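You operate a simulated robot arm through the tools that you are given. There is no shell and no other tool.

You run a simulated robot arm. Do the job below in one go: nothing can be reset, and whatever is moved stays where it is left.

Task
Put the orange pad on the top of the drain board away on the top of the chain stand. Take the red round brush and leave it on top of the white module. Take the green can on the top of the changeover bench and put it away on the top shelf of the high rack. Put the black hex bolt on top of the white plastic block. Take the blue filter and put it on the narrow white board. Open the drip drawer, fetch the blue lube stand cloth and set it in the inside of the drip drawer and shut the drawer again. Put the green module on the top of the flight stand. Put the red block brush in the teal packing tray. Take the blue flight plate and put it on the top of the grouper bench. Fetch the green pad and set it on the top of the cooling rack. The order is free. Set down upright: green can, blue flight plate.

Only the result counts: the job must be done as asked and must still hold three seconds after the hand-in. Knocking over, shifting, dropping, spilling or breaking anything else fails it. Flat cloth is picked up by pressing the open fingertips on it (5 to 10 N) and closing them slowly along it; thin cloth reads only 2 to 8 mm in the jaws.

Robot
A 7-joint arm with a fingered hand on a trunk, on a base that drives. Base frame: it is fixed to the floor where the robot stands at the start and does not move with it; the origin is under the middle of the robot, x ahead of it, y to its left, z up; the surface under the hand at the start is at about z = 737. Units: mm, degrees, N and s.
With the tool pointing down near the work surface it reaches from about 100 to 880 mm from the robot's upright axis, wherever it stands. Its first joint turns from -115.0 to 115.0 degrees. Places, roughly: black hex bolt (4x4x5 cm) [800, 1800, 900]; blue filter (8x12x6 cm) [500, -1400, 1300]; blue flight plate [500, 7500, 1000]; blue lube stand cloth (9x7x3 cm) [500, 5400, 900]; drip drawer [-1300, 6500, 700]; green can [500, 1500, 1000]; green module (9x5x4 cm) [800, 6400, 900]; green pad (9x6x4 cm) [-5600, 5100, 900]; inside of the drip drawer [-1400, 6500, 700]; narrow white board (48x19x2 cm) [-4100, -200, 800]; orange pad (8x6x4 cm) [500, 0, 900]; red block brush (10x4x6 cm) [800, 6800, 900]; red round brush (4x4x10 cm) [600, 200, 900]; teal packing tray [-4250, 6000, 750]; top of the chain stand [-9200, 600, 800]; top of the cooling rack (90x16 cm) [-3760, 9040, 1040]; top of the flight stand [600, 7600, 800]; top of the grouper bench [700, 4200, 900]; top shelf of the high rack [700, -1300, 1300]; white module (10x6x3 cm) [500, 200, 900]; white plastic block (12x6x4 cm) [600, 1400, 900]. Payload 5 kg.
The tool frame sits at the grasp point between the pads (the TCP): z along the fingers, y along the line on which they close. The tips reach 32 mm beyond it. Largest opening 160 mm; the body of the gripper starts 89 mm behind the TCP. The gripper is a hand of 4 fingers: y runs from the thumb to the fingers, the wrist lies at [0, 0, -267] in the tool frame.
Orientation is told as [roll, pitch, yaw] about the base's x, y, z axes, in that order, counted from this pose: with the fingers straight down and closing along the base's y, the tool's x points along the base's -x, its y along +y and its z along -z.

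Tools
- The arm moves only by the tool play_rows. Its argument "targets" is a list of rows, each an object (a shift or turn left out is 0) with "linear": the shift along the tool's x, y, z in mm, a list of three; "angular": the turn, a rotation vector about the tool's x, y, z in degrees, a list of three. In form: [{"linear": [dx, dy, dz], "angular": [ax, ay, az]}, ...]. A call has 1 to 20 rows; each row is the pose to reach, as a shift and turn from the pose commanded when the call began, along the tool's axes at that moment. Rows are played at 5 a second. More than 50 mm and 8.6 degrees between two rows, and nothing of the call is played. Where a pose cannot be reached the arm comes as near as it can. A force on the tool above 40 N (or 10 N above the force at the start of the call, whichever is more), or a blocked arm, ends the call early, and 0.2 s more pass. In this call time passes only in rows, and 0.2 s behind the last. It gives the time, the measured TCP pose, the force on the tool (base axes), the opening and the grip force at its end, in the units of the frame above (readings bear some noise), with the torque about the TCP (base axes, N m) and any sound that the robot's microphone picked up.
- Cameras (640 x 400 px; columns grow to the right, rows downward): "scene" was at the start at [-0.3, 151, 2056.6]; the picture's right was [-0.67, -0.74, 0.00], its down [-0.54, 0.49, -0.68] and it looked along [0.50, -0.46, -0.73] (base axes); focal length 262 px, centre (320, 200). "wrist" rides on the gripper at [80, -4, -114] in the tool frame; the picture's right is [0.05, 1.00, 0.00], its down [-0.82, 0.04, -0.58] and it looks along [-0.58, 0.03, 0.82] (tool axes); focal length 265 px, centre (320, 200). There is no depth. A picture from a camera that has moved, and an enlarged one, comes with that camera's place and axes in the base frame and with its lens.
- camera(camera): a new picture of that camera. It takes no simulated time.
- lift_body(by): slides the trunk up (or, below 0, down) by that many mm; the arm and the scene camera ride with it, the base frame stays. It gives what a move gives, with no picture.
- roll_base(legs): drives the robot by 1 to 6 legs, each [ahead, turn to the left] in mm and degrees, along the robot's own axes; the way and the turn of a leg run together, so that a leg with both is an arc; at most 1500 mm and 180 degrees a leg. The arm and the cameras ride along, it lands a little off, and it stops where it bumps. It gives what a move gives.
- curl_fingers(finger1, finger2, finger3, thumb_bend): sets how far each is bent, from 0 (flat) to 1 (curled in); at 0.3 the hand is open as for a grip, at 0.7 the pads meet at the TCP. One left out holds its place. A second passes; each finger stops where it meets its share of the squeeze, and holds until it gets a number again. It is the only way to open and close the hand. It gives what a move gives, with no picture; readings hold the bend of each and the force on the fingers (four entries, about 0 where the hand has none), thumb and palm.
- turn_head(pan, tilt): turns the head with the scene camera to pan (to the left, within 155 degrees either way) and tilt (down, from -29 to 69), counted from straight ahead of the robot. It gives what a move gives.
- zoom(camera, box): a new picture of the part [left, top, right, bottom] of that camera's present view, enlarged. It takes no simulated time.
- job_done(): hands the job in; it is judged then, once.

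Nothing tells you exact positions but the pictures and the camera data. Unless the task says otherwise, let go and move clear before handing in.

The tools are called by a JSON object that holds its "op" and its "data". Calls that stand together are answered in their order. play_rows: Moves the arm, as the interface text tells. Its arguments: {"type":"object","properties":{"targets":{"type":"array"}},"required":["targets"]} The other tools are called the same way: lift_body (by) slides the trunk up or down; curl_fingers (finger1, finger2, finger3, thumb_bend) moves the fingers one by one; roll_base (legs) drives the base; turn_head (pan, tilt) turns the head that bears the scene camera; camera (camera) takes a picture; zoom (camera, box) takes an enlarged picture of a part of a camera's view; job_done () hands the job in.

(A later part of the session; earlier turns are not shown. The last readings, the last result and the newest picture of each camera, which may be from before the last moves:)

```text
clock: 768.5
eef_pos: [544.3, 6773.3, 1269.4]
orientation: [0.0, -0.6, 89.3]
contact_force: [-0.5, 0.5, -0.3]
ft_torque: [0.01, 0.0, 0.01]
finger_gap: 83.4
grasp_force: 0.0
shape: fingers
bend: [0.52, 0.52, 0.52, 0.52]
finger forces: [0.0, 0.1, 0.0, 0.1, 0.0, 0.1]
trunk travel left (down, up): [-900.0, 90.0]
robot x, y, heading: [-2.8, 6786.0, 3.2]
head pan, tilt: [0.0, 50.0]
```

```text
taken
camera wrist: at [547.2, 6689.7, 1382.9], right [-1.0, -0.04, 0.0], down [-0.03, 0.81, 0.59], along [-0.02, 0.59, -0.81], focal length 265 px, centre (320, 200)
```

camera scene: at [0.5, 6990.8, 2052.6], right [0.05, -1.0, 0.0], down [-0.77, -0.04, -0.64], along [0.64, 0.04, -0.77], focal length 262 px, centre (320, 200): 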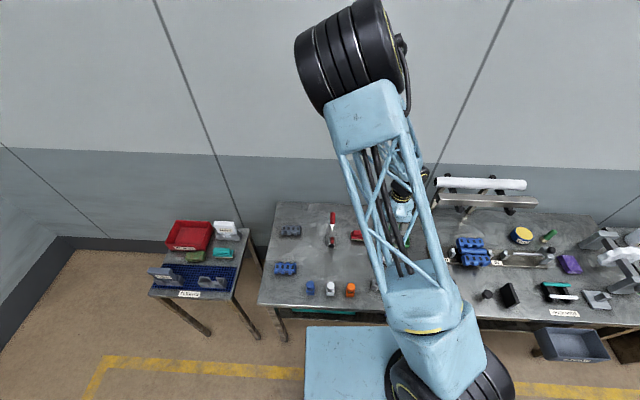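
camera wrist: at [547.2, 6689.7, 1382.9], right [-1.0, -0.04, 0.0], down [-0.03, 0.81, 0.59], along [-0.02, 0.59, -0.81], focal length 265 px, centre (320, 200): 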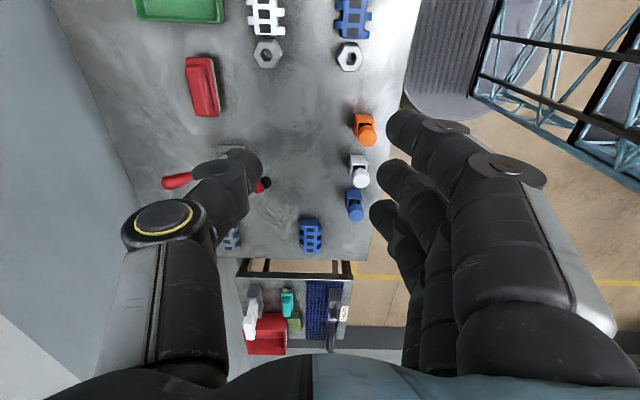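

{"op": "play_rows", "data": {"targets": [{"linear": [-6, -40, 0]}, {"linear": [-12, -80, 8]}, {"linear": [-20, -118, 25]}, {"linear": [-28, -150, 55]}, {"linear": [-35, -180, 88]}, {"linear": [-41, -196, 128]}, {"linear": [-41, -196, 175]}, {"linear": [-41, -196, 222]}, {"linear": [-41, -196, 255]}]}}

{"op": "camera", "data": {"camera": "wrist"}}

```text
clock: 770.5
eef_pos: [741.0, 6812.0, 1016.1]
orientation: [0.0, -0.6, 89.2]
contact_force: [0.0, 0.2, 0.2]
ft_torque: [-0.03, -0.01, 0.01]
finger_gap: 82.8
grasp_force: 0.1
shape: fingers
bend: [0.52, 0.52, 0.52, 0.52]
finger forces: [0.1, 0.0, 0.0, 0.1, 0.0, 0.0]
trunk travel left (down, up): [-900.0, 90.0]
robot x, y, heading: [-7.0, 6783.3, 3.0]
head pan, tilt: [0.0, 50.0]
```

```text
taken
camera wrist: at [743.9, 6730.7, 1127.7], right [-1.0, -0.04, 0.0], down [-0.03, 0.81, 0.59], along [-0.02, 0.59, -0.81], focal length 265 px, centre (320, 200)
```

wrist: 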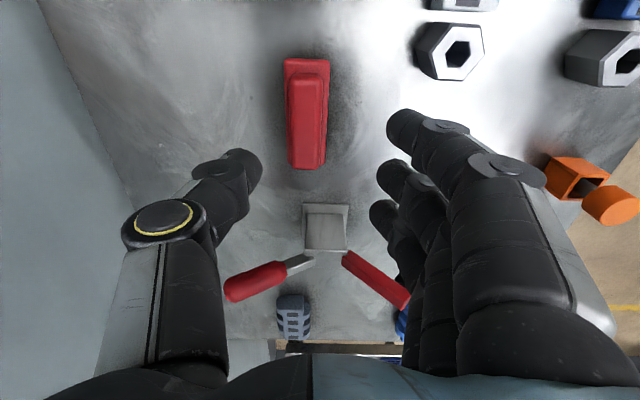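

{"op": "play_rows", "data": {"targets": [{"linear": [3, -9, 35]}, {"linear": [3, -9, 70]}, {"linear": [3, -9, 95]}, {"linear": [3, -9, 107]}]}}

{"op": "camera", "data": {"camera": "wrist"}}

```text
clock: 771.5
eef_pos: [747.6, 6811.7, 909.4]
orientation: [0.0, -0.6, 89.2]
contact_force: [0.0, -0.5, 0.6]
ft_torque: [-0.03, 0.05, 0.01]
finger_gap: 83.1
grasp_force: 0.1
shape: fingers
bend: [0.52, 0.52, 0.52, 0.52]
finger forces: [0.0, 0.0, 0.1, 0.0, 0.1, 0.0]
trunk travel left (down, up): [-900.0, 90.0]
robot x, y, heading: [-7.7, 6787.4, 2.9]
head pan, tilt: [0.0, 50.0]
```

```text
taken
camera wrist: at [750.9, 6729.5, 1022.2], right [-1.0, -0.04, 0.0], down [-0.03, 0.81, 0.59], along [-0.02, 0.59, -0.81], focal length 265 px, centre (320, 200)
```

wrist: 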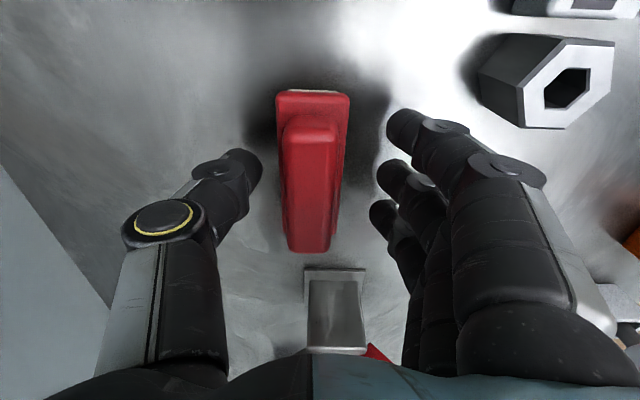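

{"op": "play_rows", "data": {"targets": [{"linear": [0, -1, 4]}, {"linear": [0, -1, 8]}]}}

{"op": "curl_fingers", "data": {"finger1": 0.75, "finger2": 0.75, "finger3": 0.75, "thumb_bend": 0.75}}

{"op": "play_rows", "data": {"targets": [{"linear": [0, 0, -15]}, {"linear": [0, 0, -40]}, {"linear": [0, 0, -80]}, {"linear": [0, 0, -130]}]}}

{"op": "camera", "data": {"camera": "wrist"}}

```text
clock: 772.1
eef_pos: [751.8, 6812.3, 900.9]
orientation: [0.1, -0.6, 89.3]
contact_force: [0.3, 0.6, 0.9]
ft_torque: [0.0, -0.01, -0.04]
finger_gap: 82.8
grasp_force: 0.1
shape: fingers
bend: [0.52, 0.52, 0.52, 0.52]
finger forces: [0.0, 0.0, 0.0, 0.1, 0.0, 0.1]
trunk travel left (down, up): [-900.0, 90.0]
robot x, y, heading: [-7.3, 6784.7, 3.3]
head pan, tilt: [0.0, 50.0]
```

```text
clock: 773.1
eef_pos: [750.3, 6811.8, 900.0]
orientation: [0.0, -0.6, 89.2]
contact_force: [-0.3, 0.0, 0.0]
ft_torque: [0.0, 0.0, -0.03]
finger_gap: 50.1
grasp_force: 22.8
shape: fingers
bend: [0.63, 0.63, 0.63, 0.64]
finger forces: [7.5, 7.5, 7.5, 0.0, 22.6, 0.0]
trunk travel left (down, up): [-900.0, 90.0]
robot x, y, heading: [-5.1, 6784.1, 3.1]
head pan, tilt: [0.0, 50.0]
```

```text
clock: 774.1
eef_pos: [748.0, 6811.4, 1028.8]
orientation: [0.1, -0.6, 89.2]
contact_force: [-1.3, 0.0, -0.5]
ft_torque: [0.0, -0.02, 0.01]
finger_gap: 50.2
grasp_force: 22.6
shape: fingers
bend: [0.63, 0.63, 0.63, 0.64]
finger forces: [7.5, 7.4, 7.5, 0.1, 22.6, 0.1]
trunk travel left (down, up): [-900.0, 90.0]
robot x, y, heading: [-5.3, 6785.8, 3.0]
head pan, tilt: [0.0, 50.0]
```

```text
taken
camera wrist: at [751.0, 6729.1, 1142.7], right [-1.0, -0.04, 0.0], down [-0.03, 0.81, 0.59], along [-0.02, 0.59, -0.81], focal length 265 px, centre (320, 200)
```

wrist: 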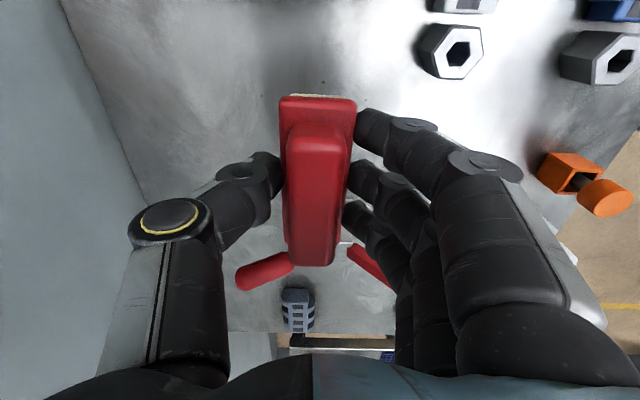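

The brush is held. I'll raise it, drive north and look west for the teal packing tray.

{"op": "play_rows", "data": {"targets": [{"linear": [0, 40, -30]}, {"linear": [0, 75, -65]}, {"linear": [0, 110, -100]}, {"linear": [0, 140, -140]}, {"linear": [0, 170, -180]}, {"linear": [0, 200, -220]}, {"linear": [0, 220, -260]}]}}

{"op": "roll_base", "data": {"legs": [[-160, 0], [0, 89], [1200, 0]]}}

{"op": "turn_head", "data": {"pan": 80, "tilt": 20}}

{"op": "camera", "data": {"camera": "scene"}}

```text
clock: 775.7
eef_pos: [528.8, 6809.7, 1294.0]
orientation: [0.1, -0.7, 89.2]
contact_force: [-0.5, 0.0, -0.5]
ft_torque: [0.01, -0.06, -0.01]
finger_gap: 49.8
grasp_force: 22.0
shape: fingers
bend: [0.63, 0.63, 0.63, 0.64]
finger forces: [7.4, 7.4, 7.4, 0.1, 22.0, 0.0]
trunk travel left (down, up): [-900.0, 90.0]
robot x, y, heading: [-10.9, 6791.7, 3.2]
head pan, tilt: [0.0, 50.0]
```

```text
clock: 786.6
eef_pos: [-130.1, 8477.0, 1290.4]
orientation: [0.1, -0.7, 174.5]
contact_force: [0.0, -0.1, -1.4]
ft_torque: [-0.03, -0.04, 0.0]
finger_gap: 49.5
grasp_force: 21.3
shape: fingers
bend: [0.63, 0.63, 0.63, 0.64]
finger forces: [7.1, 7.1, 7.1, 0.0, 21.3, 0.1]
trunk travel left (down, up): [-900.0, 90.0]
robot x, y, heading: [-149.1, 7938.4, 88.0]
head pan, tilt: [0.0, 50.0]
```

```text
clock: 788.1
eef_pos: [-129.9, 8474.6, 1292.9]
orientation: [-0.1, -0.7, 174.5]
contact_force: [0.4, 0.1, -0.7]
ft_torque: [0.01, 0.04, -0.02]
finger_gap: 49.5
grasp_force: 21.5
shape: fingers
bend: [0.63, 0.63, 0.63, 0.64]
finger forces: [7.1, 7.1, 7.1, 0.0, 21.3, 0.0]
trunk travel left (down, up): [-900.0, 90.0]
robot x, y, heading: [-153.4, 7937.9, 88.4]
head pan, tilt: [80.0, 20.0]
```

```text
taken
camera scene: at [-444.1, 7904.3, 2098.2], right [0.2, 0.98, 0.0], down [0.34, -0.07, -0.94], along [-0.92, 0.19, -0.34], focal length 262 px, centre (320, 200)
```

scene: 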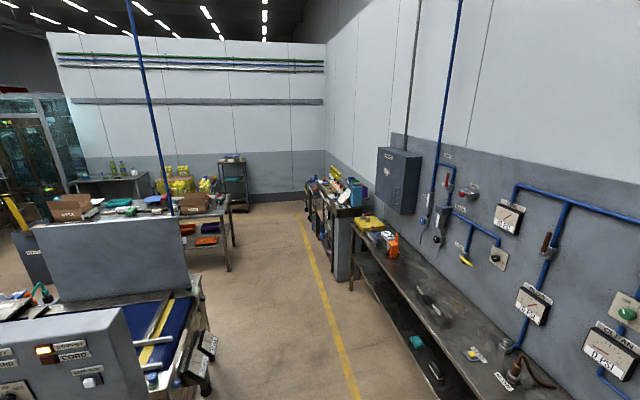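

The bench with boxes and the teal tray is at about x −3660 … −4500, y 5700 … 7400. I'll drive west along the corridor and look closer.

{"op": "roll_base", "data": {"legs": [[0, 91], [1500, 0], [1200, 0]]}}

{"op": "turn_head", "data": {"pan": 50, "tilt": 30}}

{"op": "camera", "data": {"camera": "scene"}}

{"op": "turn_head", "data": {"pan": -40, "tilt": 30}}

{"op": "camera", "data": {"camera": "scene"}}

```text
clock: 805.7
eef_pos: [-3464.9, 7847.8, 1292.4]
orientation: [0.1, -0.5, -92.4]
contact_force: [0.2, -1.3, -1.4]
ft_torque: [0.01, 0.01, -0.02]
finger_gap: 49.2
grasp_force: 21.1
shape: fingers
bend: [0.63, 0.63, 0.63, 0.64]
finger forces: [6.9, 7.0, 6.9, 0.0, 20.7, 0.0]
trunk travel left (down, up): [-900.0, 90.0]
robot x, y, heading: [-2924.8, 7859.8, -178.3]
head pan, tilt: [80.0, 20.0]
```

```text
clock: 806.7
eef_pos: [-3464.4, 7848.6, 1291.9]
orientation: [0.0, -0.6, -92.4]
contact_force: [0.2, -0.9, -0.9]
ft_torque: [0.0, -0.01, -0.03]
finger_gap: 48.9
grasp_force: 20.3
shape: fingers
bend: [0.63, 0.63, 0.63, 0.64]
finger forces: [6.9, 6.9, 6.9, 0.0, 20.7, 0.0]
trunk travel left (down, up): [-900.0, 90.0]
robot x, y, heading: [-2929.6, 7858.2, -178.4]
head pan, tilt: [50.0, 30.0]
```

```text
taken
camera scene: at [-2917.0, 7586.5, 2082.1], right [-0.78, 0.62, 0.0], down [0.31, 0.39, -0.87], along [-0.54, -0.68, -0.5], focal length 262 px, centre (320, 200)
```

scene: 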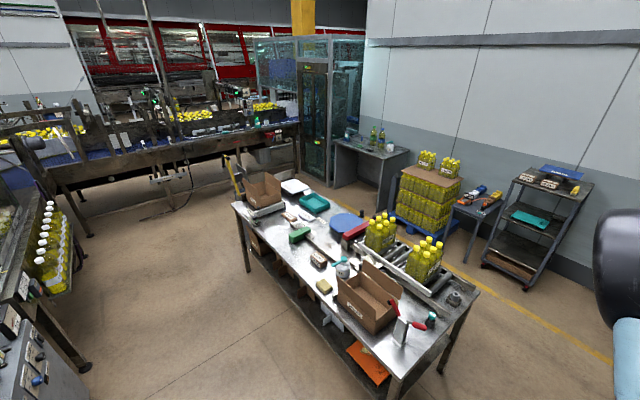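

```text
clock: 808.3
eef_pos: [-3462.8, 7847.5, 1292.2]
orientation: [0.0, -0.6, -92.4]
contact_force: [-0.9, -0.3, -1.1]
ft_torque: [0.06, 0.02, 0.0]
finger_gap: 49.3
grasp_force: 20.6
shape: fingers
bend: [0.63, 0.63, 0.63, 0.64]
finger forces: [6.9, 6.9, 6.9, 0.0, 20.7, 0.0]
trunk travel left (down, up): [-900.0, 90.0]
robot x, y, heading: [-2929.0, 7857.8, -178.1]
head pan, tilt: [-40.0, 30.0]
```

```text
taken
camera scene: at [-2931.7, 7713.6, 2082.1], right [0.62, 0.78, 0.0], down [0.39, -0.31, -0.87], along [-0.68, 0.54, -0.5], focal length 262 px, centre (320, 200)
```

scene: 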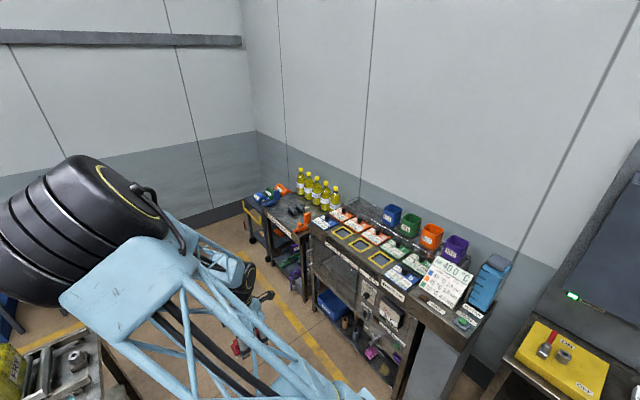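

I see the packing bench with the teal tray at about (−4142, 5942), on the bench's west side. I'll go around the north end and down the west side.

{"op": "roll_base", "data": {"legs": [[1000, 0], [830, 0], [0, 88]]}}

{"op": "turn_head", "data": {"pan": 0, "tilt": 35}}

{"op": "camera", "data": {"camera": "scene"}}

```text
clock: 821.3
eef_pos: [-4742.9, 7270.4, 1292.6]
orientation: [0.1, -0.6, -5.0]
contact_force: [0.0, 0.6, -0.1]
ft_torque: [0.04, -0.01, -0.02]
finger_gap: 48.8
grasp_force: 20.3
shape: fingers
bend: [0.63, 0.63, 0.63, 0.64]
finger forces: [6.6, 6.8, 6.7, 0.1, 20.3, 0.0]
trunk travel left (down, up): [-900.0, 90.0]
robot x, y, heading: [-4729.0, 7811.1, -91.3]
head pan, tilt: [-40.0, 30.0]
```

```text
clock: 822.4
eef_pos: [-4742.1, 7271.6, 1291.3]
orientation: [0.0, -0.5, -5.0]
contact_force: [-0.1, 0.2, 0.0]
ft_torque: [-0.01, -0.01, -0.01]
finger_gap: 48.7
grasp_force: 20.3
shape: fingers
bend: [0.63, 0.63, 0.63, 0.64]
finger forces: [6.8, 6.6, 6.7, 0.0, 20.2, 0.1]
trunk travel left (down, up): [-900.0, 90.0]
robot x, y, heading: [-4729.4, 7807.6, -91.1]
head pan, tilt: [0.0, 35.0]
```

```text
taken
camera scene: at [-4524.9, 7777.5, 2074.4], right [-1.0, 0.02, 0.0], down [0.01, 0.57, -0.82], along [-0.02, -0.82, -0.57], focal length 262 px, centre (320, 200)
```

scene: 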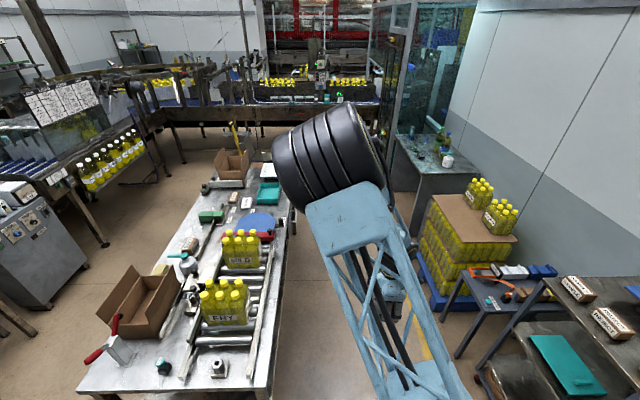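

{"op": "roll_base", "data": {"legs": [[1000, 0], [840, 0], [0, 91]]}}

{"op": "turn_head", "data": {"pan": 0, "tilt": 50}}

{"op": "camera", "data": {"camera": "scene"}}

{"op": "camera", "data": {"camera": "wrist"}}

```text
clock: 835.9
eef_pos: [-4221.6, 5923.9, 1291.6]
orientation: [0.0, -0.6, 87.1]
contact_force: [-0.5, -0.7, -1.0]
ft_torque: [-0.01, -0.01, -0.05]
finger_gap: 48.6
grasp_force: 19.8
shape: fingers
bend: [0.63, 0.63, 0.63, 0.65]
finger forces: [6.6, 6.6, 6.7, 0.0, 19.8, 0.0]
trunk travel left (down, up): [-900.0, 90.0]
robot x, y, heading: [-4760.1, 5920.5, 1.1]
head pan, tilt: [0.0, 35.0]
```

```text
clock: 836.7
eef_pos: [-4222.6, 5924.0, 1291.7]
orientation: [0.0, -0.6, 87.1]
contact_force: [0.4, -0.1, -0.4]
ft_torque: [-0.02, 0.0, 0.0]
finger_gap: 48.5
grasp_force: 19.9
shape: fingers
bend: [0.63, 0.63, 0.63, 0.65]
finger forces: [6.6, 6.7, 6.6, 0.1, 19.8, 0.0]
trunk travel left (down, up): [-900.0, 90.0]
robot x, y, heading: [-4758.0, 5918.2, 1.1]
head pan, tilt: [0.0, 50.0]
```

```text
taken
camera scene: at [-4744.5, 6124.1, 2052.7], right [0.02, -1.0, 0.0], down [-0.77, -0.01, -0.64], along [0.64, 0.01, -0.77], focal length 262 px, centre (320, 200)
```

scene: 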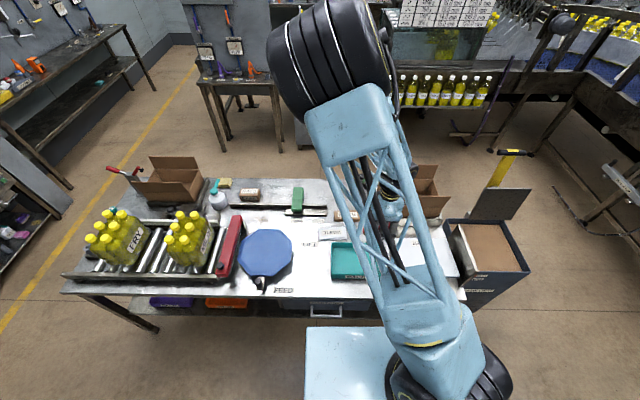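

```text
taken
camera wrist: at [-4221.3, 5841.8, 1404.8], right [-1.0, 0.0, 0.0], down [0.0, 0.81, 0.59], along [0.0, 0.59, -0.81], focal length 265 px, centre (320, 200)
```

wrist: 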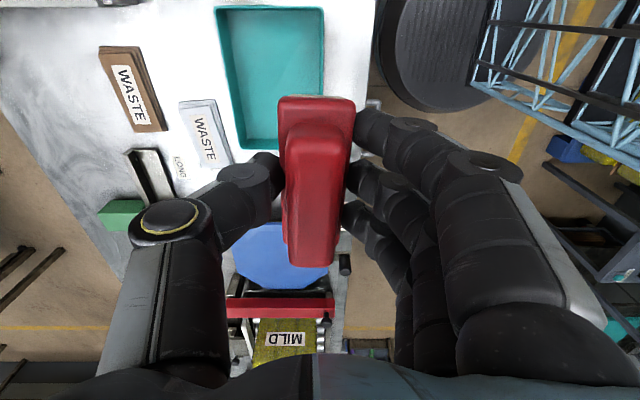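

The tray centre is at about (−4137, 5950). I'll bring the brush over it and lower.

{"op": "play_rows", "data": {"targets": [{"linear": [-10, -28, 15]}, {"linear": [-20, -56, 35]}, {"linear": [-30, -83, 60]}, {"linear": [-30, -83, 105]}, {"linear": [-30, -83, 150]}, {"linear": [-30, -83, 195]}, {"linear": [-30, -83, 240]}, {"linear": [-30, -83, 275]}]}}

{"op": "camera", "data": {"camera": "wrist"}}

```text
clock: 838.5
eef_pos: [-4133.9, 5952.1, 1016.6]
orientation: [0.0, -0.6, 87.0]
contact_force: [0.1, 0.0, 0.1]
ft_torque: [-0.02, 0.01, -0.01]
finger_gap: 48.3
grasp_force: 19.6
shape: fingers
bend: [0.63, 0.63, 0.63, 0.65]
finger forces: [6.6, 6.6, 6.6, 0.1, 19.8, 0.1]
trunk travel left (down, up): [-900.0, 90.0]
robot x, y, heading: [-4758.0, 5921.6, 0.7]
head pan, tilt: [0.0, 50.0]
```

```text
taken
camera wrist: at [-4133.6, 5868.8, 1129.4], right [-1.0, 0.0, 0.0], down [0.0, 0.81, 0.59], along [0.0, 0.59, -0.81], focal length 265 px, centre (320, 200)
```

wrist: 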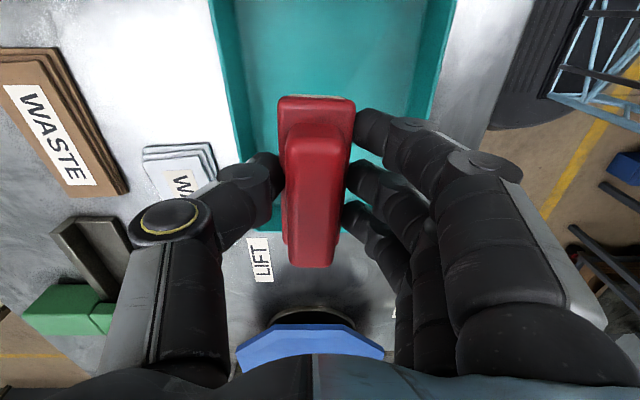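

{"op": "play_rows", "data": {"targets": [{"linear": [0, 6, 35]}, {"linear": [0, 6, 65]}, {"linear": [0, 6, 88]}]}}

{"op": "play_rows", "data": {"targets": [{"linear": [0, 0, 4]}, {"linear": [0, 0, 8]}]}}

{"op": "camera", "data": {"camera": "wrist"}}

```text
clock: 839.3
eef_pos: [-4138.8, 5952.7, 926.3]
orientation: [0.1, -0.6, 87.1]
contact_force: [0.3, -0.7, -0.9]
ft_torque: [-0.01, 0.04, 0.04]
finger_gap: 48.2
grasp_force: 19.4
shape: fingers
bend: [0.63, 0.63, 0.63, 0.65]
finger forces: [6.5, 6.6, 6.6, 0.1, 19.7, 0.0]
trunk travel left (down, up): [-900.0, 90.0]
robot x, y, heading: [-4760.7, 5919.0, 1.1]
head pan, tilt: [0.0, 50.0]
```

```text
clock: 839.9
eef_pos: [-4142.7, 5954.5, 921.1]
orientation: [0.1, -0.6, 87.1]
contact_force: [0.1, 0.3, -0.9]
ft_torque: [0.01, 0.0, -0.02]
finger_gap: 48.3
grasp_force: 19.7
shape: fingers
bend: [0.63, 0.63, 0.63, 0.65]
finger forces: [6.5, 6.6, 6.7, 0.0, 19.7, 0.0]
trunk travel left (down, up): [-900.0, 90.0]
robot x, y, heading: [-4758.7, 5916.8, 1.0]
head pan, tilt: [0.0, 50.0]
```

```text
taken
camera wrist: at [-4141.9, 5871.8, 1034.0], right [-1.0, 0.0, 0.0], down [0.0, 0.81, 0.59], along [0.0, 0.59, -0.81], focal length 265 px, centre (320, 200)
```

wrist: 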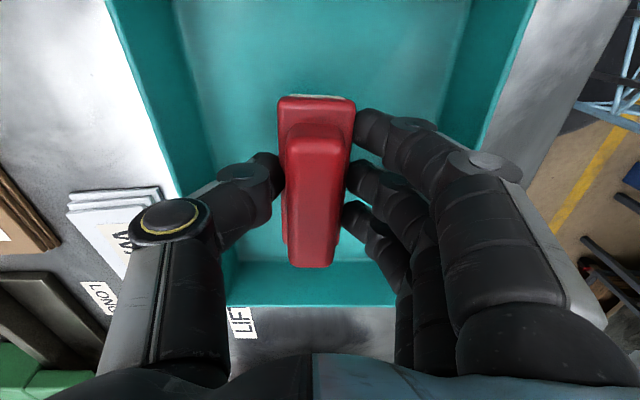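

{"op": "play_rows", "data": {"targets": [{"linear": [0, 0, 3]}, {"linear": [0, 0, 6]}, {"linear": [0, 0, 9]}]}}

```text
clock: 840.7
eef_pos: [-4143.7, 5953.6, 912.1]
orientation: [0.0, -0.6, 87.2]
contact_force: [-0.6, 0.9, -0.7]
ft_torque: [0.02, 0.0, 0.01]
finger_gap: 48.3
grasp_force: 19.6
shape: fingers
bend: [0.63, 0.63, 0.63, 0.65]
finger forces: [6.6, 6.6, 6.6, 0.1, 19.7, 0.0]
trunk travel left (down, up): [-900.0, 90.0]
robot x, y, heading: [-4760.3, 5918.8, 0.9]
head pan, tilt: [0.0, 50.0]
```

{"op": "play_rows", "data": {"targets": [{"linear": [0, 0, 3]}, {"linear": [0, 0, 6]}, {"linear": [0, 0, 9]}]}}

```text
clock: 841.5
eef_pos: [-4143.3, 5954.0, 902.4]
orientation: [0.0, -0.6, 87.2]
contact_force: [-0.7, -0.8, -0.5]
ft_torque: [0.0, 0.02, -0.01]
finger_gap: 48.6
grasp_force: 19.4
shape: fingers
bend: [0.63, 0.63, 0.63, 0.65]
finger forces: [6.6, 6.6, 6.6, 0.0, 19.7, 0.0]
trunk travel left (down, up): [-900.0, 90.0]
robot x, y, heading: [-4757.2, 5921.9, 1.1]
head pan, tilt: [0.0, 50.0]
```

{"op": "play_rows", "data": {"targets": [{"linear": [0, 0, 3]}, {"linear": [0, 0, 6]}, {"linear": [0, 0, 9]}]}}

{"op": "camera", "data": {"camera": "wrist"}}

```text
clock: 842.2
eef_pos: [-4143.3, 5954.0, 900.4]
orientation: [-0.2, -0.6, 87.2]
contact_force: [-8.1, -0.1, 34.6]
ft_torque: [0.03, 0.29, 0.0]
finger_gap: 48.1
grasp_force: 26.6
shape: fingers
bend: [0.65, 0.65, 0.65, 0.66]
finger forces: [10.3, 10.3, 10.2, 0.1, 22.9, 0.1]
trunk travel left (down, up): [-900.0, 90.0]
robot x, y, heading: [-4757.9, 5917.8, 1.2]
head pan, tilt: [0.0, 50.0]
stopped in row 3: the force on the tool passed its limit at 42 N (the readings are from after the stop); the commanded pose is now the measured one
```

```text
taken
camera wrist: at [-4142.3, 5871.8, 1012.9], right [-1.0, 0.0, 0.0], down [-0.01, 0.81, 0.59], along [0.0, 0.59, -0.81], focal length 265 px, centre (320, 200)
```

wrist: 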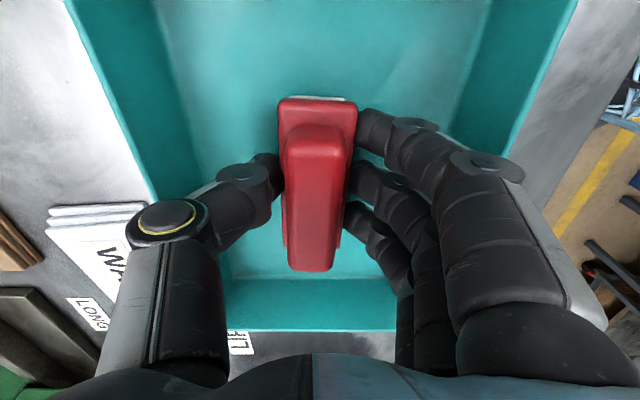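

The brush is on the tray floor. I'll ease up and release.

{"op": "play_rows", "data": {"targets": [{"linear": [0, 0, -2]}]}}

{"op": "curl_fingers", "data": {"finger1": 0.56, "finger2": 0.56, "finger3": 0.56, "thumb_bend": 0.57}}

{"op": "play_rows", "data": {"targets": [{"linear": [0, 0, -15]}, {"linear": [0, 0, -45]}, {"linear": [0, 0, -90]}, {"linear": [0, 0, -140]}, {"linear": [0, 0, -190]}, {"linear": [0, 0, -240]}, {"linear": [0, 0, -290]}, {"linear": [0, 0, -340]}, {"linear": [0, 0, -390]}]}}

{"op": "camera", "data": {"camera": "wrist"}}

```text
clock: 842.6
eef_pos: [-4142.2, 5953.9, 899.2]
orientation: [-0.3, -0.6, 87.2]
contact_force: [-4.2, 0.8, 19.7]
ft_torque: [0.05, 0.11, -0.04]
finger_gap: 48.0
grasp_force: 25.5
shape: fingers
bend: [0.65, 0.65, 0.65, 0.66]
finger forces: [9.0, 9.0, 9.0, 0.0, 23.1, 0.0]
trunk travel left (down, up): [-900.0, 90.0]
robot x, y, heading: [-4760.6, 5919.1, 1.1]
head pan, tilt: [0.0, 50.0]
```

```text
clock: 843.6
eef_pos: [-4140.6, 5953.9, 901.1]
orientation: [-0.1, -0.5, 87.2]
contact_force: [-0.2, -0.2, -0.3]
ft_torque: [0.0, 0.01, 0.01]
finger_gap: 67.0
grasp_force: 0.0
shape: fingers
bend: [0.56, 0.56, 0.56, 0.56]
finger forces: [0.1, 0.0, 0.0, 0.1, 0.1, 0.0]
trunk travel left (down, up): [-900.0, 90.0]
robot x, y, heading: [-4755.8, 5918.3, 1.1]
head pan, tilt: [0.0, 50.0]
```

```text
clock: 845.6
eef_pos: [-4140.6, 5949.1, 1290.4]
orientation: [-0.1, -0.6, 87.2]
contact_force: [-1.0, -0.6, 1.2]
ft_torque: [0.04, -0.07, -0.02]
finger_gap: 67.7
grasp_force: 0.1
shape: fingers
bend: [0.56, 0.56, 0.56, 0.56]
finger forces: [0.0, 0.0, 0.0, 0.1, 0.0, 0.0]
trunk travel left (down, up): [-900.0, 90.0]
robot x, y, heading: [-4754.6, 5919.2, 1.2]
head pan, tilt: [0.0, 50.0]
```

```text
taken
camera wrist: at [-4140.8, 5867.3, 1402.5], right [-1.0, 0.0, 0.0], down [0.0, 0.81, 0.59], along [0.0, 0.59, -0.81], focal length 265 px, centre (320, 200)
```

wrist: 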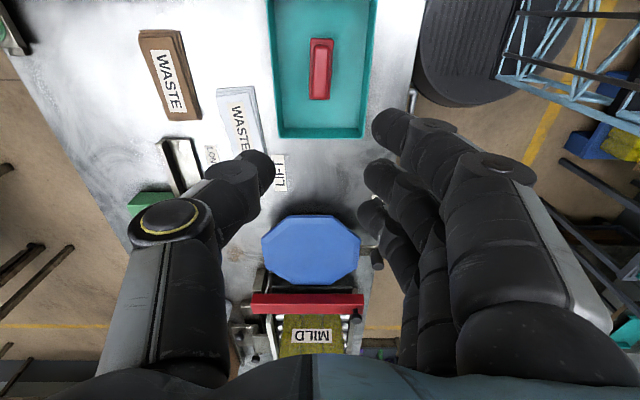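

The red brush lies in the teal tray. Now the green pad: I'll retract the arm and look south-west.

{"op": "play_rows", "data": {"targets": [{"linear": [0, 40, 0]}, {"linear": [0, 80, 0]}, {"linear": [0, 120, 0]}, {"linear": [0, 150, 0]}]}}

{"op": "turn_head", "data": {"pan": -130, "tilt": 35}}

{"op": "camera", "data": {"camera": "scene"}}

```text
clock: 846.6
eef_pos: [-4289.0, 5957.8, 1294.1]
orientation: [-0.1, -0.6, 87.1]
contact_force: [-0.6, -0.3, 0.1]
ft_torque: [-0.02, 0.01, 0.03]
finger_gap: 67.8
grasp_force: 0.1
shape: fingers
bend: [0.56, 0.56, 0.56, 0.56]
finger forces: [0.0, 0.0, 0.0, 0.0, 0.1, 0.1]
trunk travel left (down, up): [-900.0, 90.0]
robot x, y, heading: [-4756.2, 5921.8, 1.1]
head pan, tilt: [0.0, 50.0]
```

```text
clock: 848.7
eef_pos: [-4289.8, 5957.9, 1293.9]
orientation: [-0.1, -0.7, 87.3]
contact_force: [-0.2, -0.6, -0.7]
ft_torque: [0.01, 0.0, -0.01]
finger_gap: 67.7
grasp_force: 0.1
shape: fingers
bend: [0.56, 0.56, 0.56, 0.56]
finger forces: [0.0, 0.0, 0.0, 0.0, 0.1, 0.1]
trunk travel left (down, up): [-900.0, 90.0]
robot x, y, heading: [-4758.4, 5918.9, 1.2]
head pan, tilt: [-130.0, 35.0]
```

```text
taken
camera scene: at [-4876.9, 6054.2, 2074.4], right [-0.78, 0.63, 0.0], down [0.36, 0.45, -0.82], along [-0.51, -0.64, -0.57], focal length 262 px, centre (320, 200)
```

scene: 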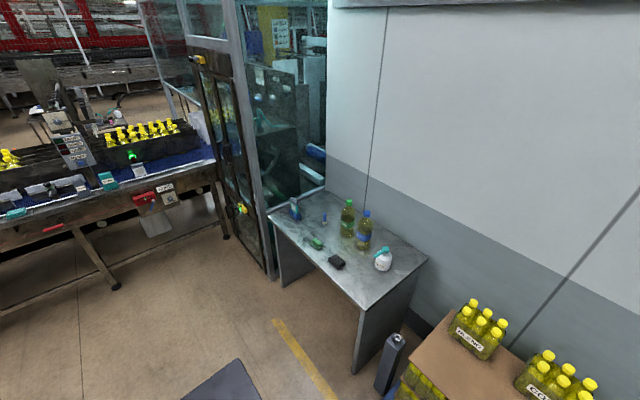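

{"op": "zoom", "data": {"camera": "scene", "box": [250, 170, 450, 320]}}

```text
2.67 times, centred on (350, 245) of scene
camera zoom: at [-4876.9, 6054.2, 2074.4], right [-0.78, 0.63, 0.0], down [0.36, 0.45, -0.82], along [-0.51, -0.64, -0.57], focal length 699 px, centre (240, 80)
```

zoom: 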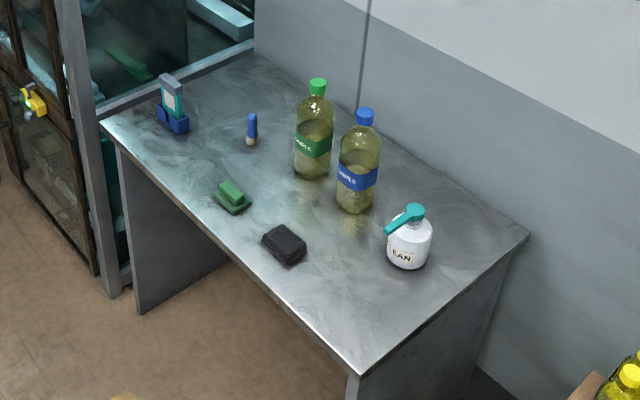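

The green pad is on the small table by the wall at about (−5617, 5095). I'll drive over and face it.

{"op": "roll_base", "data": {"legs": [[0, -115], [880, 0], [0, -66]]}}

{"op": "turn_head", "data": {"pan": 0, "tilt": 55}}

{"op": "camera", "data": {"camera": "scene"}}

{"op": "camera", "data": {"camera": "wrist"}}

```text
clock: 861.5
eef_pos: [-5630.0, 5115.5, 1295.0]
orientation: [-0.1, -0.6, -96.0]
contact_force: [-0.4, -0.5, -0.3]
ft_torque: [-0.05, 0.02, -0.01]
finger_gap: 67.4
grasp_force: 0.0
shape: fingers
bend: [0.56, 0.56, 0.56, 0.56]
finger forces: [0.1, 0.0, 0.1, 0.1, 0.0, 0.0]
trunk travel left (down, up): [-900.0, 90.0]
robot x, y, heading: [-5158.5, 5131.2, 177.6]
head pan, tilt: [-130.0, 35.0]
```

```text
clock: 863.7
eef_pos: [-5631.3, 5114.6, 1293.7]
orientation: [-0.1, -0.6, -95.9]
contact_force: [0.0, 0.1, -0.8]
ft_torque: [0.01, 0.01, -0.01]
finger_gap: 67.5
grasp_force: 0.0
shape: fingers
bend: [0.56, 0.56, 0.56, 0.56]
finger forces: [0.0, 0.0, 0.1, 0.0, 0.1, 0.1]
trunk travel left (down, up): [-900.0, 90.0]
robot x, y, heading: [-5160.1, 5125.7, 177.8]
head pan, tilt: [0.0, 55.0]
```

```text
taken
camera scene: at [-5178.7, 4927.7, 2046.1], right [0.04, 1.0, 0.0], down [0.82, -0.03, -0.57], along [-0.57, 0.02, -0.82], focal length 262 px, centre (320, 200)
```

scene: 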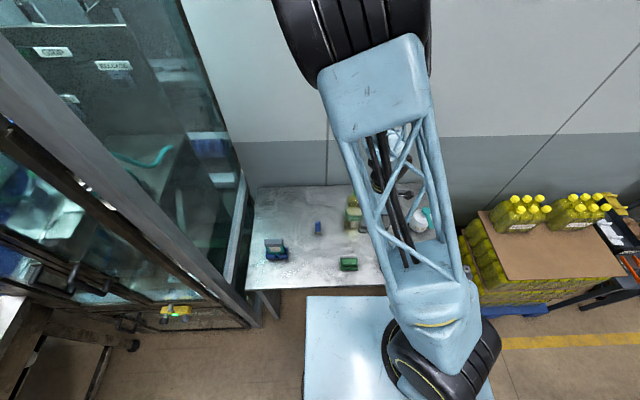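

```text
taken
camera wrist: at [-5625.7, 5196.2, 1406.4], right [1.0, -0.05, 0.0], down [-0.04, -0.81, 0.59], along [-0.03, -0.59, -0.81], focal length 265 px, centre (320, 200)
```

wrist: 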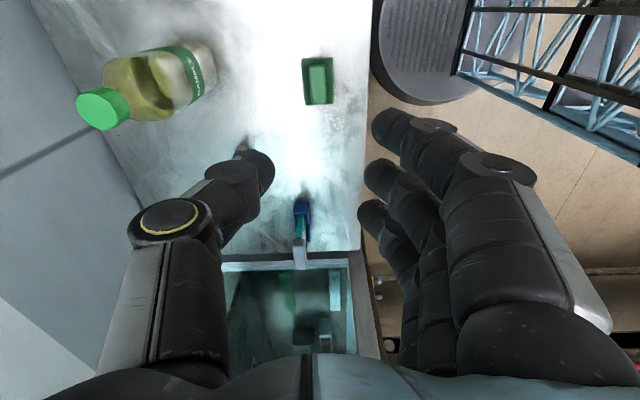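

The pad's handle lines up with the current hand direction. I'll descend toward it.

{"op": "play_rows", "data": {"targets": [{"linear": [-11, -1, 45]}, {"linear": [-22, -2, 90]}, {"linear": [-22, -2, 138]}, {"linear": [-22, -2, 186]}, {"linear": [-22, -2, 234]}, {"linear": [-22, -2, 282]}, {"linear": [-22, -2, 325]}]}}

{"op": "curl_fingers", "data": {"finger1": 0.6, "finger2": 0.6, "finger3": 0.6, "thumb_bend": 0.6}}

{"op": "camera", "data": {"camera": "wrist"}}

```text
clock: 865.3
eef_pos: [-5638.1, 5091.8, 970.4]
orientation: [-0.1, -0.6, -96.0]
contact_force: [0.0, 0.5, 0.3]
ft_torque: [0.0, -0.01, 0.01]
finger_gap: 67.8
grasp_force: 0.0
shape: fingers
bend: [0.56, 0.56, 0.56, 0.56]
finger forces: [0.1, 0.1, 0.0, 0.1, 0.0, 0.1]
trunk travel left (down, up): [-900.0, 90.0]
robot x, y, heading: [-5157.5, 5128.5, 177.8]
head pan, tilt: [0.0, 55.0]
```

```text
clock: 866.3
eef_pos: [-5636.7, 5091.0, 970.4]
orientation: [-0.1, -0.6, -96.0]
contact_force: [0.2, 0.3, 0.3]
ft_torque: [-0.02, -0.01, -0.01]
finger_gap: 54.4
grasp_force: 0.1
shape: fingers
bend: [0.6, 0.6, 0.6, 0.6]
finger forces: [0.0, 0.2, 0.0, 0.0, 0.1, 0.1]
trunk travel left (down, up): [-900.0, 90.0]
robot x, y, heading: [-5156.8, 5130.1, 177.8]
head pan, tilt: [0.0, 55.0]
```

```text
taken
camera wrist: at [-5632.2, 5171.5, 1083.5], right [1.0, -0.05, 0.0], down [-0.04, -0.81, 0.59], along [-0.03, -0.59, -0.81], focal length 265 px, centre (320, 200)
```

wrist: 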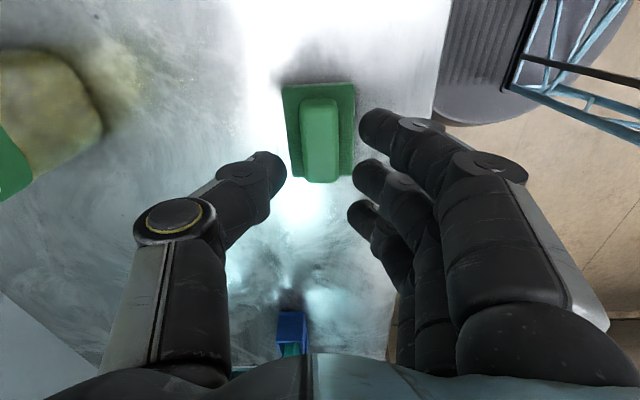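

{"op": "play_rows", "data": {"targets": [{"linear": [0, 0, 15]}, {"linear": [0, 0, 30]}, {"linear": [0, 0, 40]}]}}

{"op": "play_rows", "data": {"targets": [{"linear": [0, 0, 3]}, {"linear": [0, 0, 6]}, {"linear": [0, 0, 9]}]}}

{"op": "camera", "data": {"camera": "wrist"}}

```text
clock: 867.1
eef_pos: [-5635.0, 5089.4, 928.4]
orientation: [-0.1, -0.6, -95.9]
contact_force: [0.2, 0.4, -0.7]
ft_torque: [-0.01, 0.03, 0.0]
finger_gap: 54.1
grasp_force: 0.1
shape: fingers
bend: [0.6, 0.6, 0.6, 0.6]
finger forces: [0.0, 0.0, 0.1, 0.0, 0.0, 0.0]
trunk travel left (down, up): [-900.0, 90.0]
robot x, y, heading: [-5158.4, 5127.5, 177.9]
head pan, tilt: [0.0, 55.0]
```

```text
clock: 867.9
eef_pos: [-5635.7, 5089.2, 919.6]
orientation: [-0.1, -0.6, -95.9]
contact_force: [0.2, 0.4, 0.0]
ft_torque: [0.04, 0.0, -0.01]
finger_gap: 54.2
grasp_force: 0.0
shape: fingers
bend: [0.6, 0.6, 0.6, 0.6]
finger forces: [0.1, 0.0, 0.0, 0.0, 0.0, 0.1]
trunk travel left (down, up): [-900.0, 90.0]
robot x, y, heading: [-5160.8, 5129.6, 177.9]
head pan, tilt: [0.0, 55.0]
```

```text
taken
camera wrist: at [-5630.9, 5170.0, 1032.6], right [1.0, -0.05, 0.0], down [-0.04, -0.81, 0.59], along [-0.03, -0.58, -0.81], focal length 265 px, centre (320, 200)
```

wrist: 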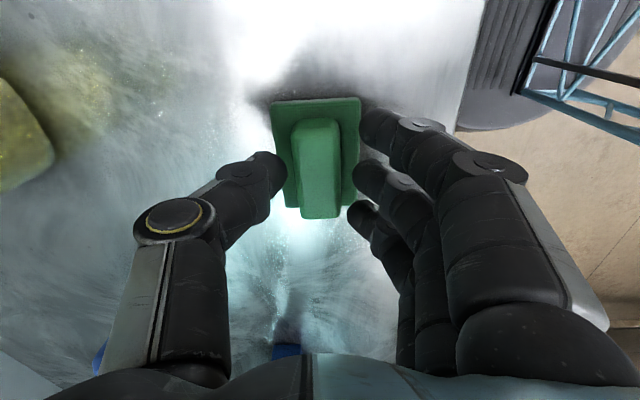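

{"op": "play_rows", "data": {"targets": [{"linear": [0, 0, 3]}, {"linear": [0, 0, 6]}, {"linear": [0, 0, 9]}]}}

```text
clock: 868.7
eef_pos: [-5635.9, 5088.8, 912.5]
orientation: [-0.1, -0.6, -96.0]
contact_force: [0.1, -0.3, -0.2]
ft_torque: [0.0, 0.01, -0.01]
finger_gap: 54.2
grasp_force: 0.2
shape: fingers
bend: [0.6, 0.6, 0.6, 0.6]
finger forces: [0.1, 0.0, 0.0, 0.0, 0.1, 0.0]
trunk travel left (down, up): [-900.0, 90.0]
robot x, y, heading: [-5160.3, 5127.0, 177.7]
head pan, tilt: [0.0, 55.0]
```

{"op": "play_rows", "data": {"targets": [{"linear": [0, 0, 2]}, {"linear": [0, 0, 4]}, {"linear": [0, 0, 6]}]}}

{"op": "camera", "data": {"camera": "wrist"}}

```text
clock: 869.5
eef_pos: [-5635.5, 5090.7, 905.0]
orientation: [-0.1, -0.6, -95.9]
contact_force: [0.3, 1.1, 0.0]
ft_torque: [0.0, -0.02, -0.04]
finger_gap: 54.3
grasp_force: 0.0
shape: fingers
bend: [0.6, 0.6, 0.6, 0.6]
finger forces: [0.0, 0.0, 0.0, 0.0, 0.0, 0.0]
trunk travel left (down, up): [-900.0, 90.0]
robot x, y, heading: [-5156.9, 5125.6, 178.0]
head pan, tilt: [0.0, 55.0]
```

```text
taken
camera wrist: at [-5631.5, 5169.6, 1017.3], right [1.0, -0.05, 0.0], down [-0.04, -0.81, 0.59], along [-0.03, -0.59, -0.81], focal length 265 px, centre (320, 200)
```

wrist: 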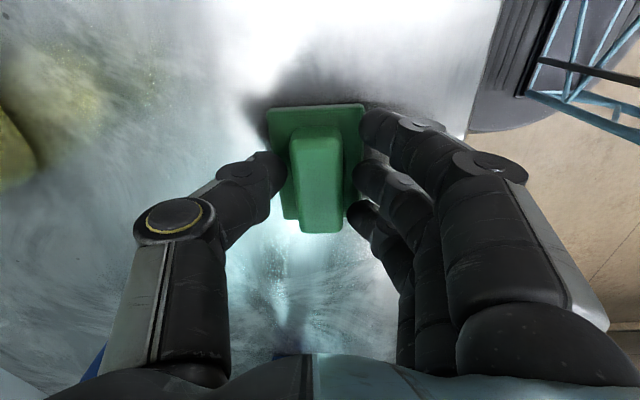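

{"op": "curl_fingers", "data": {"finger1": 0.75, "finger2": 0.75, "finger3": 0.75, "thumb_bend": 0.75}}

{"op": "play_rows", "data": {"targets": [{"linear": [0, 0, -15]}, {"linear": [0, 0, -40]}, {"linear": [0, 0, -80]}]}}

{"op": "camera", "data": {"camera": "wrist"}}

```text
clock: 870.5
eef_pos: [-5635.5, 5089.0, 903.9]
orientation: [-0.1, -0.6, -95.9]
contact_force: [0.3, 0.5, 0.2]
ft_torque: [-0.04, -0.03, -0.01]
finger_gap: 40.3
grasp_force: 22.9
shape: fingers
bend: [0.66, 0.65, 0.65, 0.67]
finger forces: [7.1, 7.9, 7.5, 0.1, 23.0, 0.1]
trunk travel left (down, up): [-900.0, 90.0]
robot x, y, heading: [-5160.1, 5128.0, 177.8]
head pan, tilt: [0.0, 55.0]
```

```text
clock: 871.3
eef_pos: [-5635.8, 5089.8, 986.0]
orientation: [-0.1, -0.7, -96.0]
contact_force: [0.0, 0.8, 0.7]
ft_torque: [0.0, 0.02, 0.0]
finger_gap: 40.2
grasp_force: 23.0
shape: fingers
bend: [0.66, 0.65, 0.65, 0.67]
finger forces: [7.1, 7.9, 7.5, 0.0, 22.9, 0.0]
trunk travel left (down, up): [-900.0, 90.0]
robot x, y, heading: [-5157.9, 5126.2, 177.9]
head pan, tilt: [0.0, 55.0]
```

```text
taken
camera wrist: at [-5631.1, 5171.3, 1100.3], right [1.0, -0.05, 0.0], down [-0.04, -0.81, 0.59], along [-0.03, -0.59, -0.81], focal length 265 px, centre (320, 200)
```

wrist: 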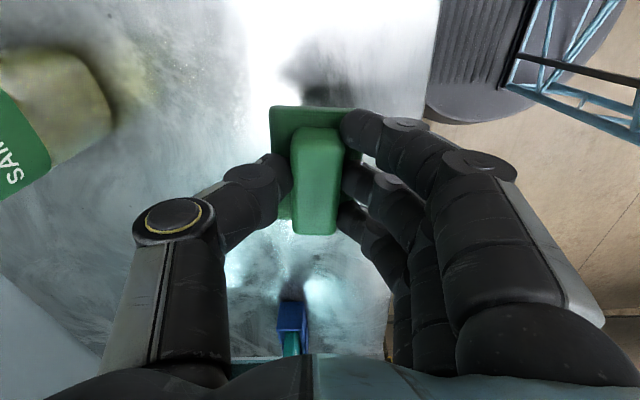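

The pad is lifted. I'll raise it and drive north to the cooling rack.

{"op": "play_rows", "data": {"targets": [{"linear": [0, 20, -45]}, {"linear": [0, 40, -90]}, {"linear": [0, 60, -135]}, {"linear": [0, 80, -180]}, {"linear": [0, 90, -225]}, {"linear": [0, 100, -270]}, {"linear": [0, 100, -315]}]}}

{"op": "roll_base", "data": {"legs": [[-260, 0], [0, -88], [1400, 0], [1330, 0]]}}

```text
clock: 872.9
eef_pos: [-5574.3, 5084.8, 1302.6]
orientation: [-0.1, -0.9, -96.6]
contact_force: [1.0, -0.1, -0.8]
ft_torque: [0.17, 0.05, -0.02]
finger_gap: 39.9
grasp_force: 22.3
shape: fingers
bend: [0.66, 0.65, 0.65, 0.67]
finger forces: [6.9, 8.0, 7.3, 0.0, 22.4, 0.1]
out of reach, approached as far as the arm can: row 5, 6, 7
trunk travel left (down, up): [-900.0, 90.0]
robot x, y, heading: [-5161.2, 5132.9, 178.1]
head pan, tilt: [0.0, 55.0]
```

```text
clock: 891.5
eef_pos: [-4993.5, 8260.4, 1302.0]
orientation: [0.0, -0.6, 177.5]
contact_force: [0.2, 0.7, -1.1]
ft_torque: [0.01, 0.01, 0.03]
finger_gap: 39.7
grasp_force: 21.4
shape: fingers
bend: [0.66, 0.65, 0.65, 0.67]
finger forces: [6.5, 7.8, 7.0, 0.1, 21.9, 0.1]
trunk travel left (down, up): [-900.0, 90.0]
robot x, y, heading: [-4918.3, 7848.6, 91.4]
head pan, tilt: [0.0, 55.0]
```

{"op": "roll_base", "data": {"legs": [[0, -91], [1130, 0], [0, 90]]}}

{"op": "turn_head", "data": {"pan": 0, "tilt": 35}}

{"op": "camera", "data": {"camera": "scene"}}

```text
clock: 905.5
eef_pos: [-3822.2, 8244.1, 1301.2]
orientation: [0.0, -0.5, 174.6]
contact_force: [-0.7, 0.2, -1.2]
ft_torque: [-0.06, 0.02, 0.04]
finger_gap: 39.2
grasp_force: 20.2
shape: fingers
bend: [0.66, 0.65, 0.65, 0.67]
finger forces: [5.6, 7.3, 7.0, 0.0, 21.0, 0.0]
trunk travel left (down, up): [-900.0, 90.0]
robot x, y, heading: [-3771.2, 7825.6, 88.8]
head pan, tilt: [0.0, 55.0]
```

```text
clock: 906.3
eef_pos: [-3821.1, 8242.9, 1301.9]
orientation: [-0.1, -0.5, 174.7]
contact_force: [-0.9, -0.1, -0.1]
ft_torque: [-0.02, 0.01, -0.02]
finger_gap: 39.5
grasp_force: 20.5
shape: fingers
bend: [0.66, 0.65, 0.65, 0.67]
finger forces: [5.6, 7.3, 6.8, 0.0, 21.0, 0.1]
trunk travel left (down, up): [-900.0, 90.0]
robot x, y, heading: [-3767.4, 7825.9, 88.5]
head pan, tilt: [0.0, 35.0]
```

```text
taken
camera scene: at [-3969.1, 7862.9, 2074.3], right [1.0, -0.02, 0.0], down [-0.01, -0.57, -0.82], along [0.02, 0.82, -0.57], focal length 262 px, centre (320, 200)
```

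scene: 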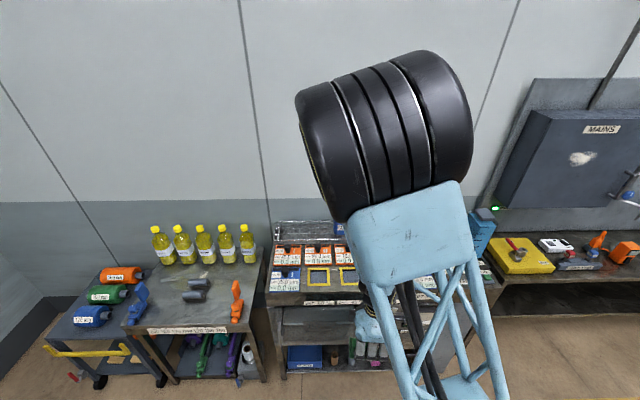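

{"op": "zoom", "data": {"camera": "scene", "box": [250, 200, 370, 310]}}

{"op": "turn_head", "data": {"pan": -45, "tilt": 35}}

{"op": "camera", "data": {"camera": "scene"}}

```text
3.64 times, centred on (310, 255) of scene
camera zoom: at [-3969.1, 7862.9, 2074.3], right [1.0, -0.02, 0.0], down [-0.01, -0.57, -0.82], along [0.02, 0.82, -0.57], focal length 954 px, centre (356, 0)
```

zoom: 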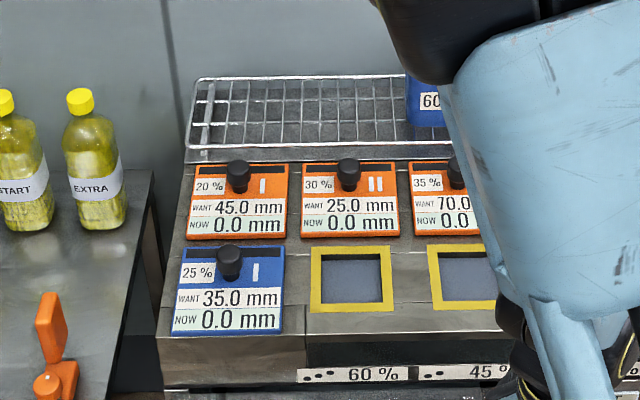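

```text
clock: 907.4
eef_pos: [-3820.7, 8244.0, 1301.7]
orientation: [-0.1, -0.6, 174.7]
contact_force: [-0.3, 0.3, -0.9]
ft_torque: [0.0, -0.05, 0.01]
finger_gap: 39.2
grasp_force: 20.3
shape: fingers
bend: [0.66, 0.65, 0.65, 0.67]
finger forces: [5.6, 7.3, 6.9, 0.1, 21.0, 0.0]
trunk travel left (down, up): [-900.0, 90.0]
robot x, y, heading: [-3767.7, 7828.9, 88.5]
head pan, tilt: [-45.0, 35.0]
```

```text
taken
camera scene: at [-3907.5, 7835.6, 2074.4], right [0.69, -0.72, 0.0], down [-0.41, -0.4, -0.82], along [0.59, 0.57, -0.57], focal length 262 px, centre (320, 200)
```

scene: 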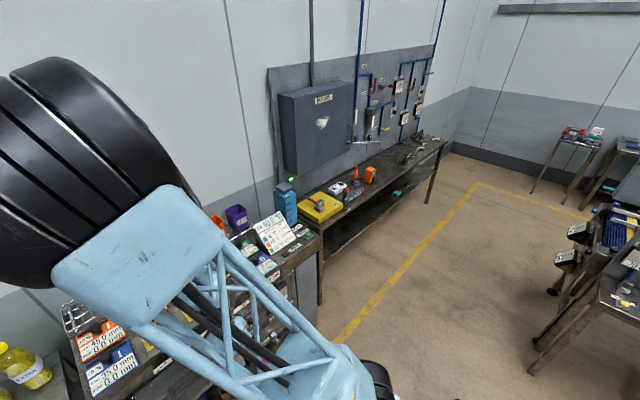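

The cooling rack is the wire rack at the back (x −4205 … −3305, y ≈ 8949 … 9106, z ≈ 1040), with its left part free. I'll move in front of that part.

{"op": "roll_base", "data": {"legs": [[0, 33], [500, 0], [0, -32]]}}

{"op": "turn_head", "data": {"pan": 0, "tilt": 45}}

{"op": "camera", "data": {"camera": "scene"}}

{"op": "camera", "data": {"camera": "wrist"}}

```text
clock: 913.6
eef_pos: [-4084.1, 8665.0, 1301.3]
orientation: [0.0, -0.6, 175.4]
contact_force: [0.4, -0.2, -1.0]
ft_torque: [-0.05, 0.0, 0.02]
finger_gap: 39.1
grasp_force: 19.8
shape: fingers
bend: [0.66, 0.65, 0.65, 0.67]
finger forces: [5.5, 7.2, 6.8, 0.0, 20.6, 0.0]
trunk travel left (down, up): [-900.0, 90.0]
robot x, y, heading: [-4025.0, 8249.6, 89.2]
head pan, tilt: [-45.0, 35.0]
```

```text
clock: 914.8
eef_pos: [-4083.6, 8664.9, 1301.7]
orientation: [0.0, -0.6, 175.3]
contact_force: [-0.3, -0.8, -0.7]
ft_torque: [-0.01, -0.01, 0.02]
finger_gap: 39.4
grasp_force: 20.2
shape: fingers
bend: [0.66, 0.65, 0.65, 0.67]
finger forces: [5.6, 7.2, 6.8, 0.0, 20.7, 0.1]
trunk travel left (down, up): [-900.0, 90.0]
robot x, y, heading: [-4024.7, 8247.0, 89.1]
head pan, tilt: [0.0, 45.0]
```

```text
taken
camera scene: at [-4226.8, 8275.4, 2059.5], right [1.0, -0.01, 0.0], down [-0.01, -0.71, -0.71], along [0.01, 0.71, -0.71], focal length 262 px, centre (320, 200)
```

scene: 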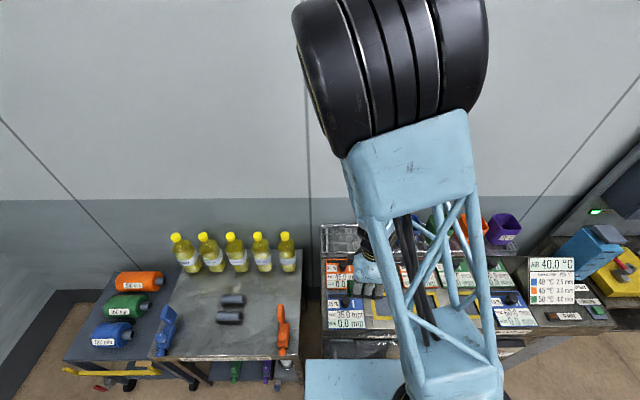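

```text
taken
camera wrist: at [-4002.1, 8661.6, 1414.2], right [-0.03, -1.0, 0.0], down [-0.81, 0.02, 0.59], along [-0.59, 0.02, -0.81], focal length 265 px, centre (320, 200)
```

wrist: 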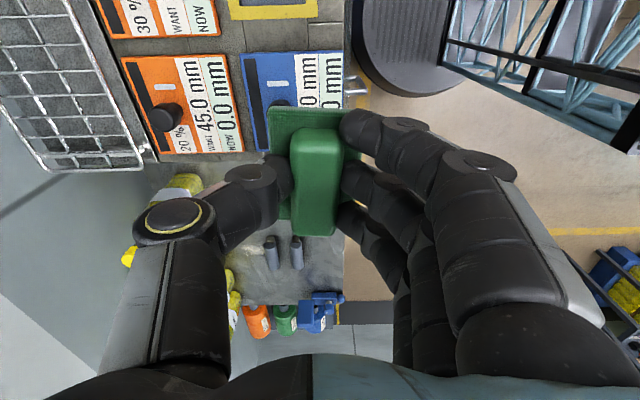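

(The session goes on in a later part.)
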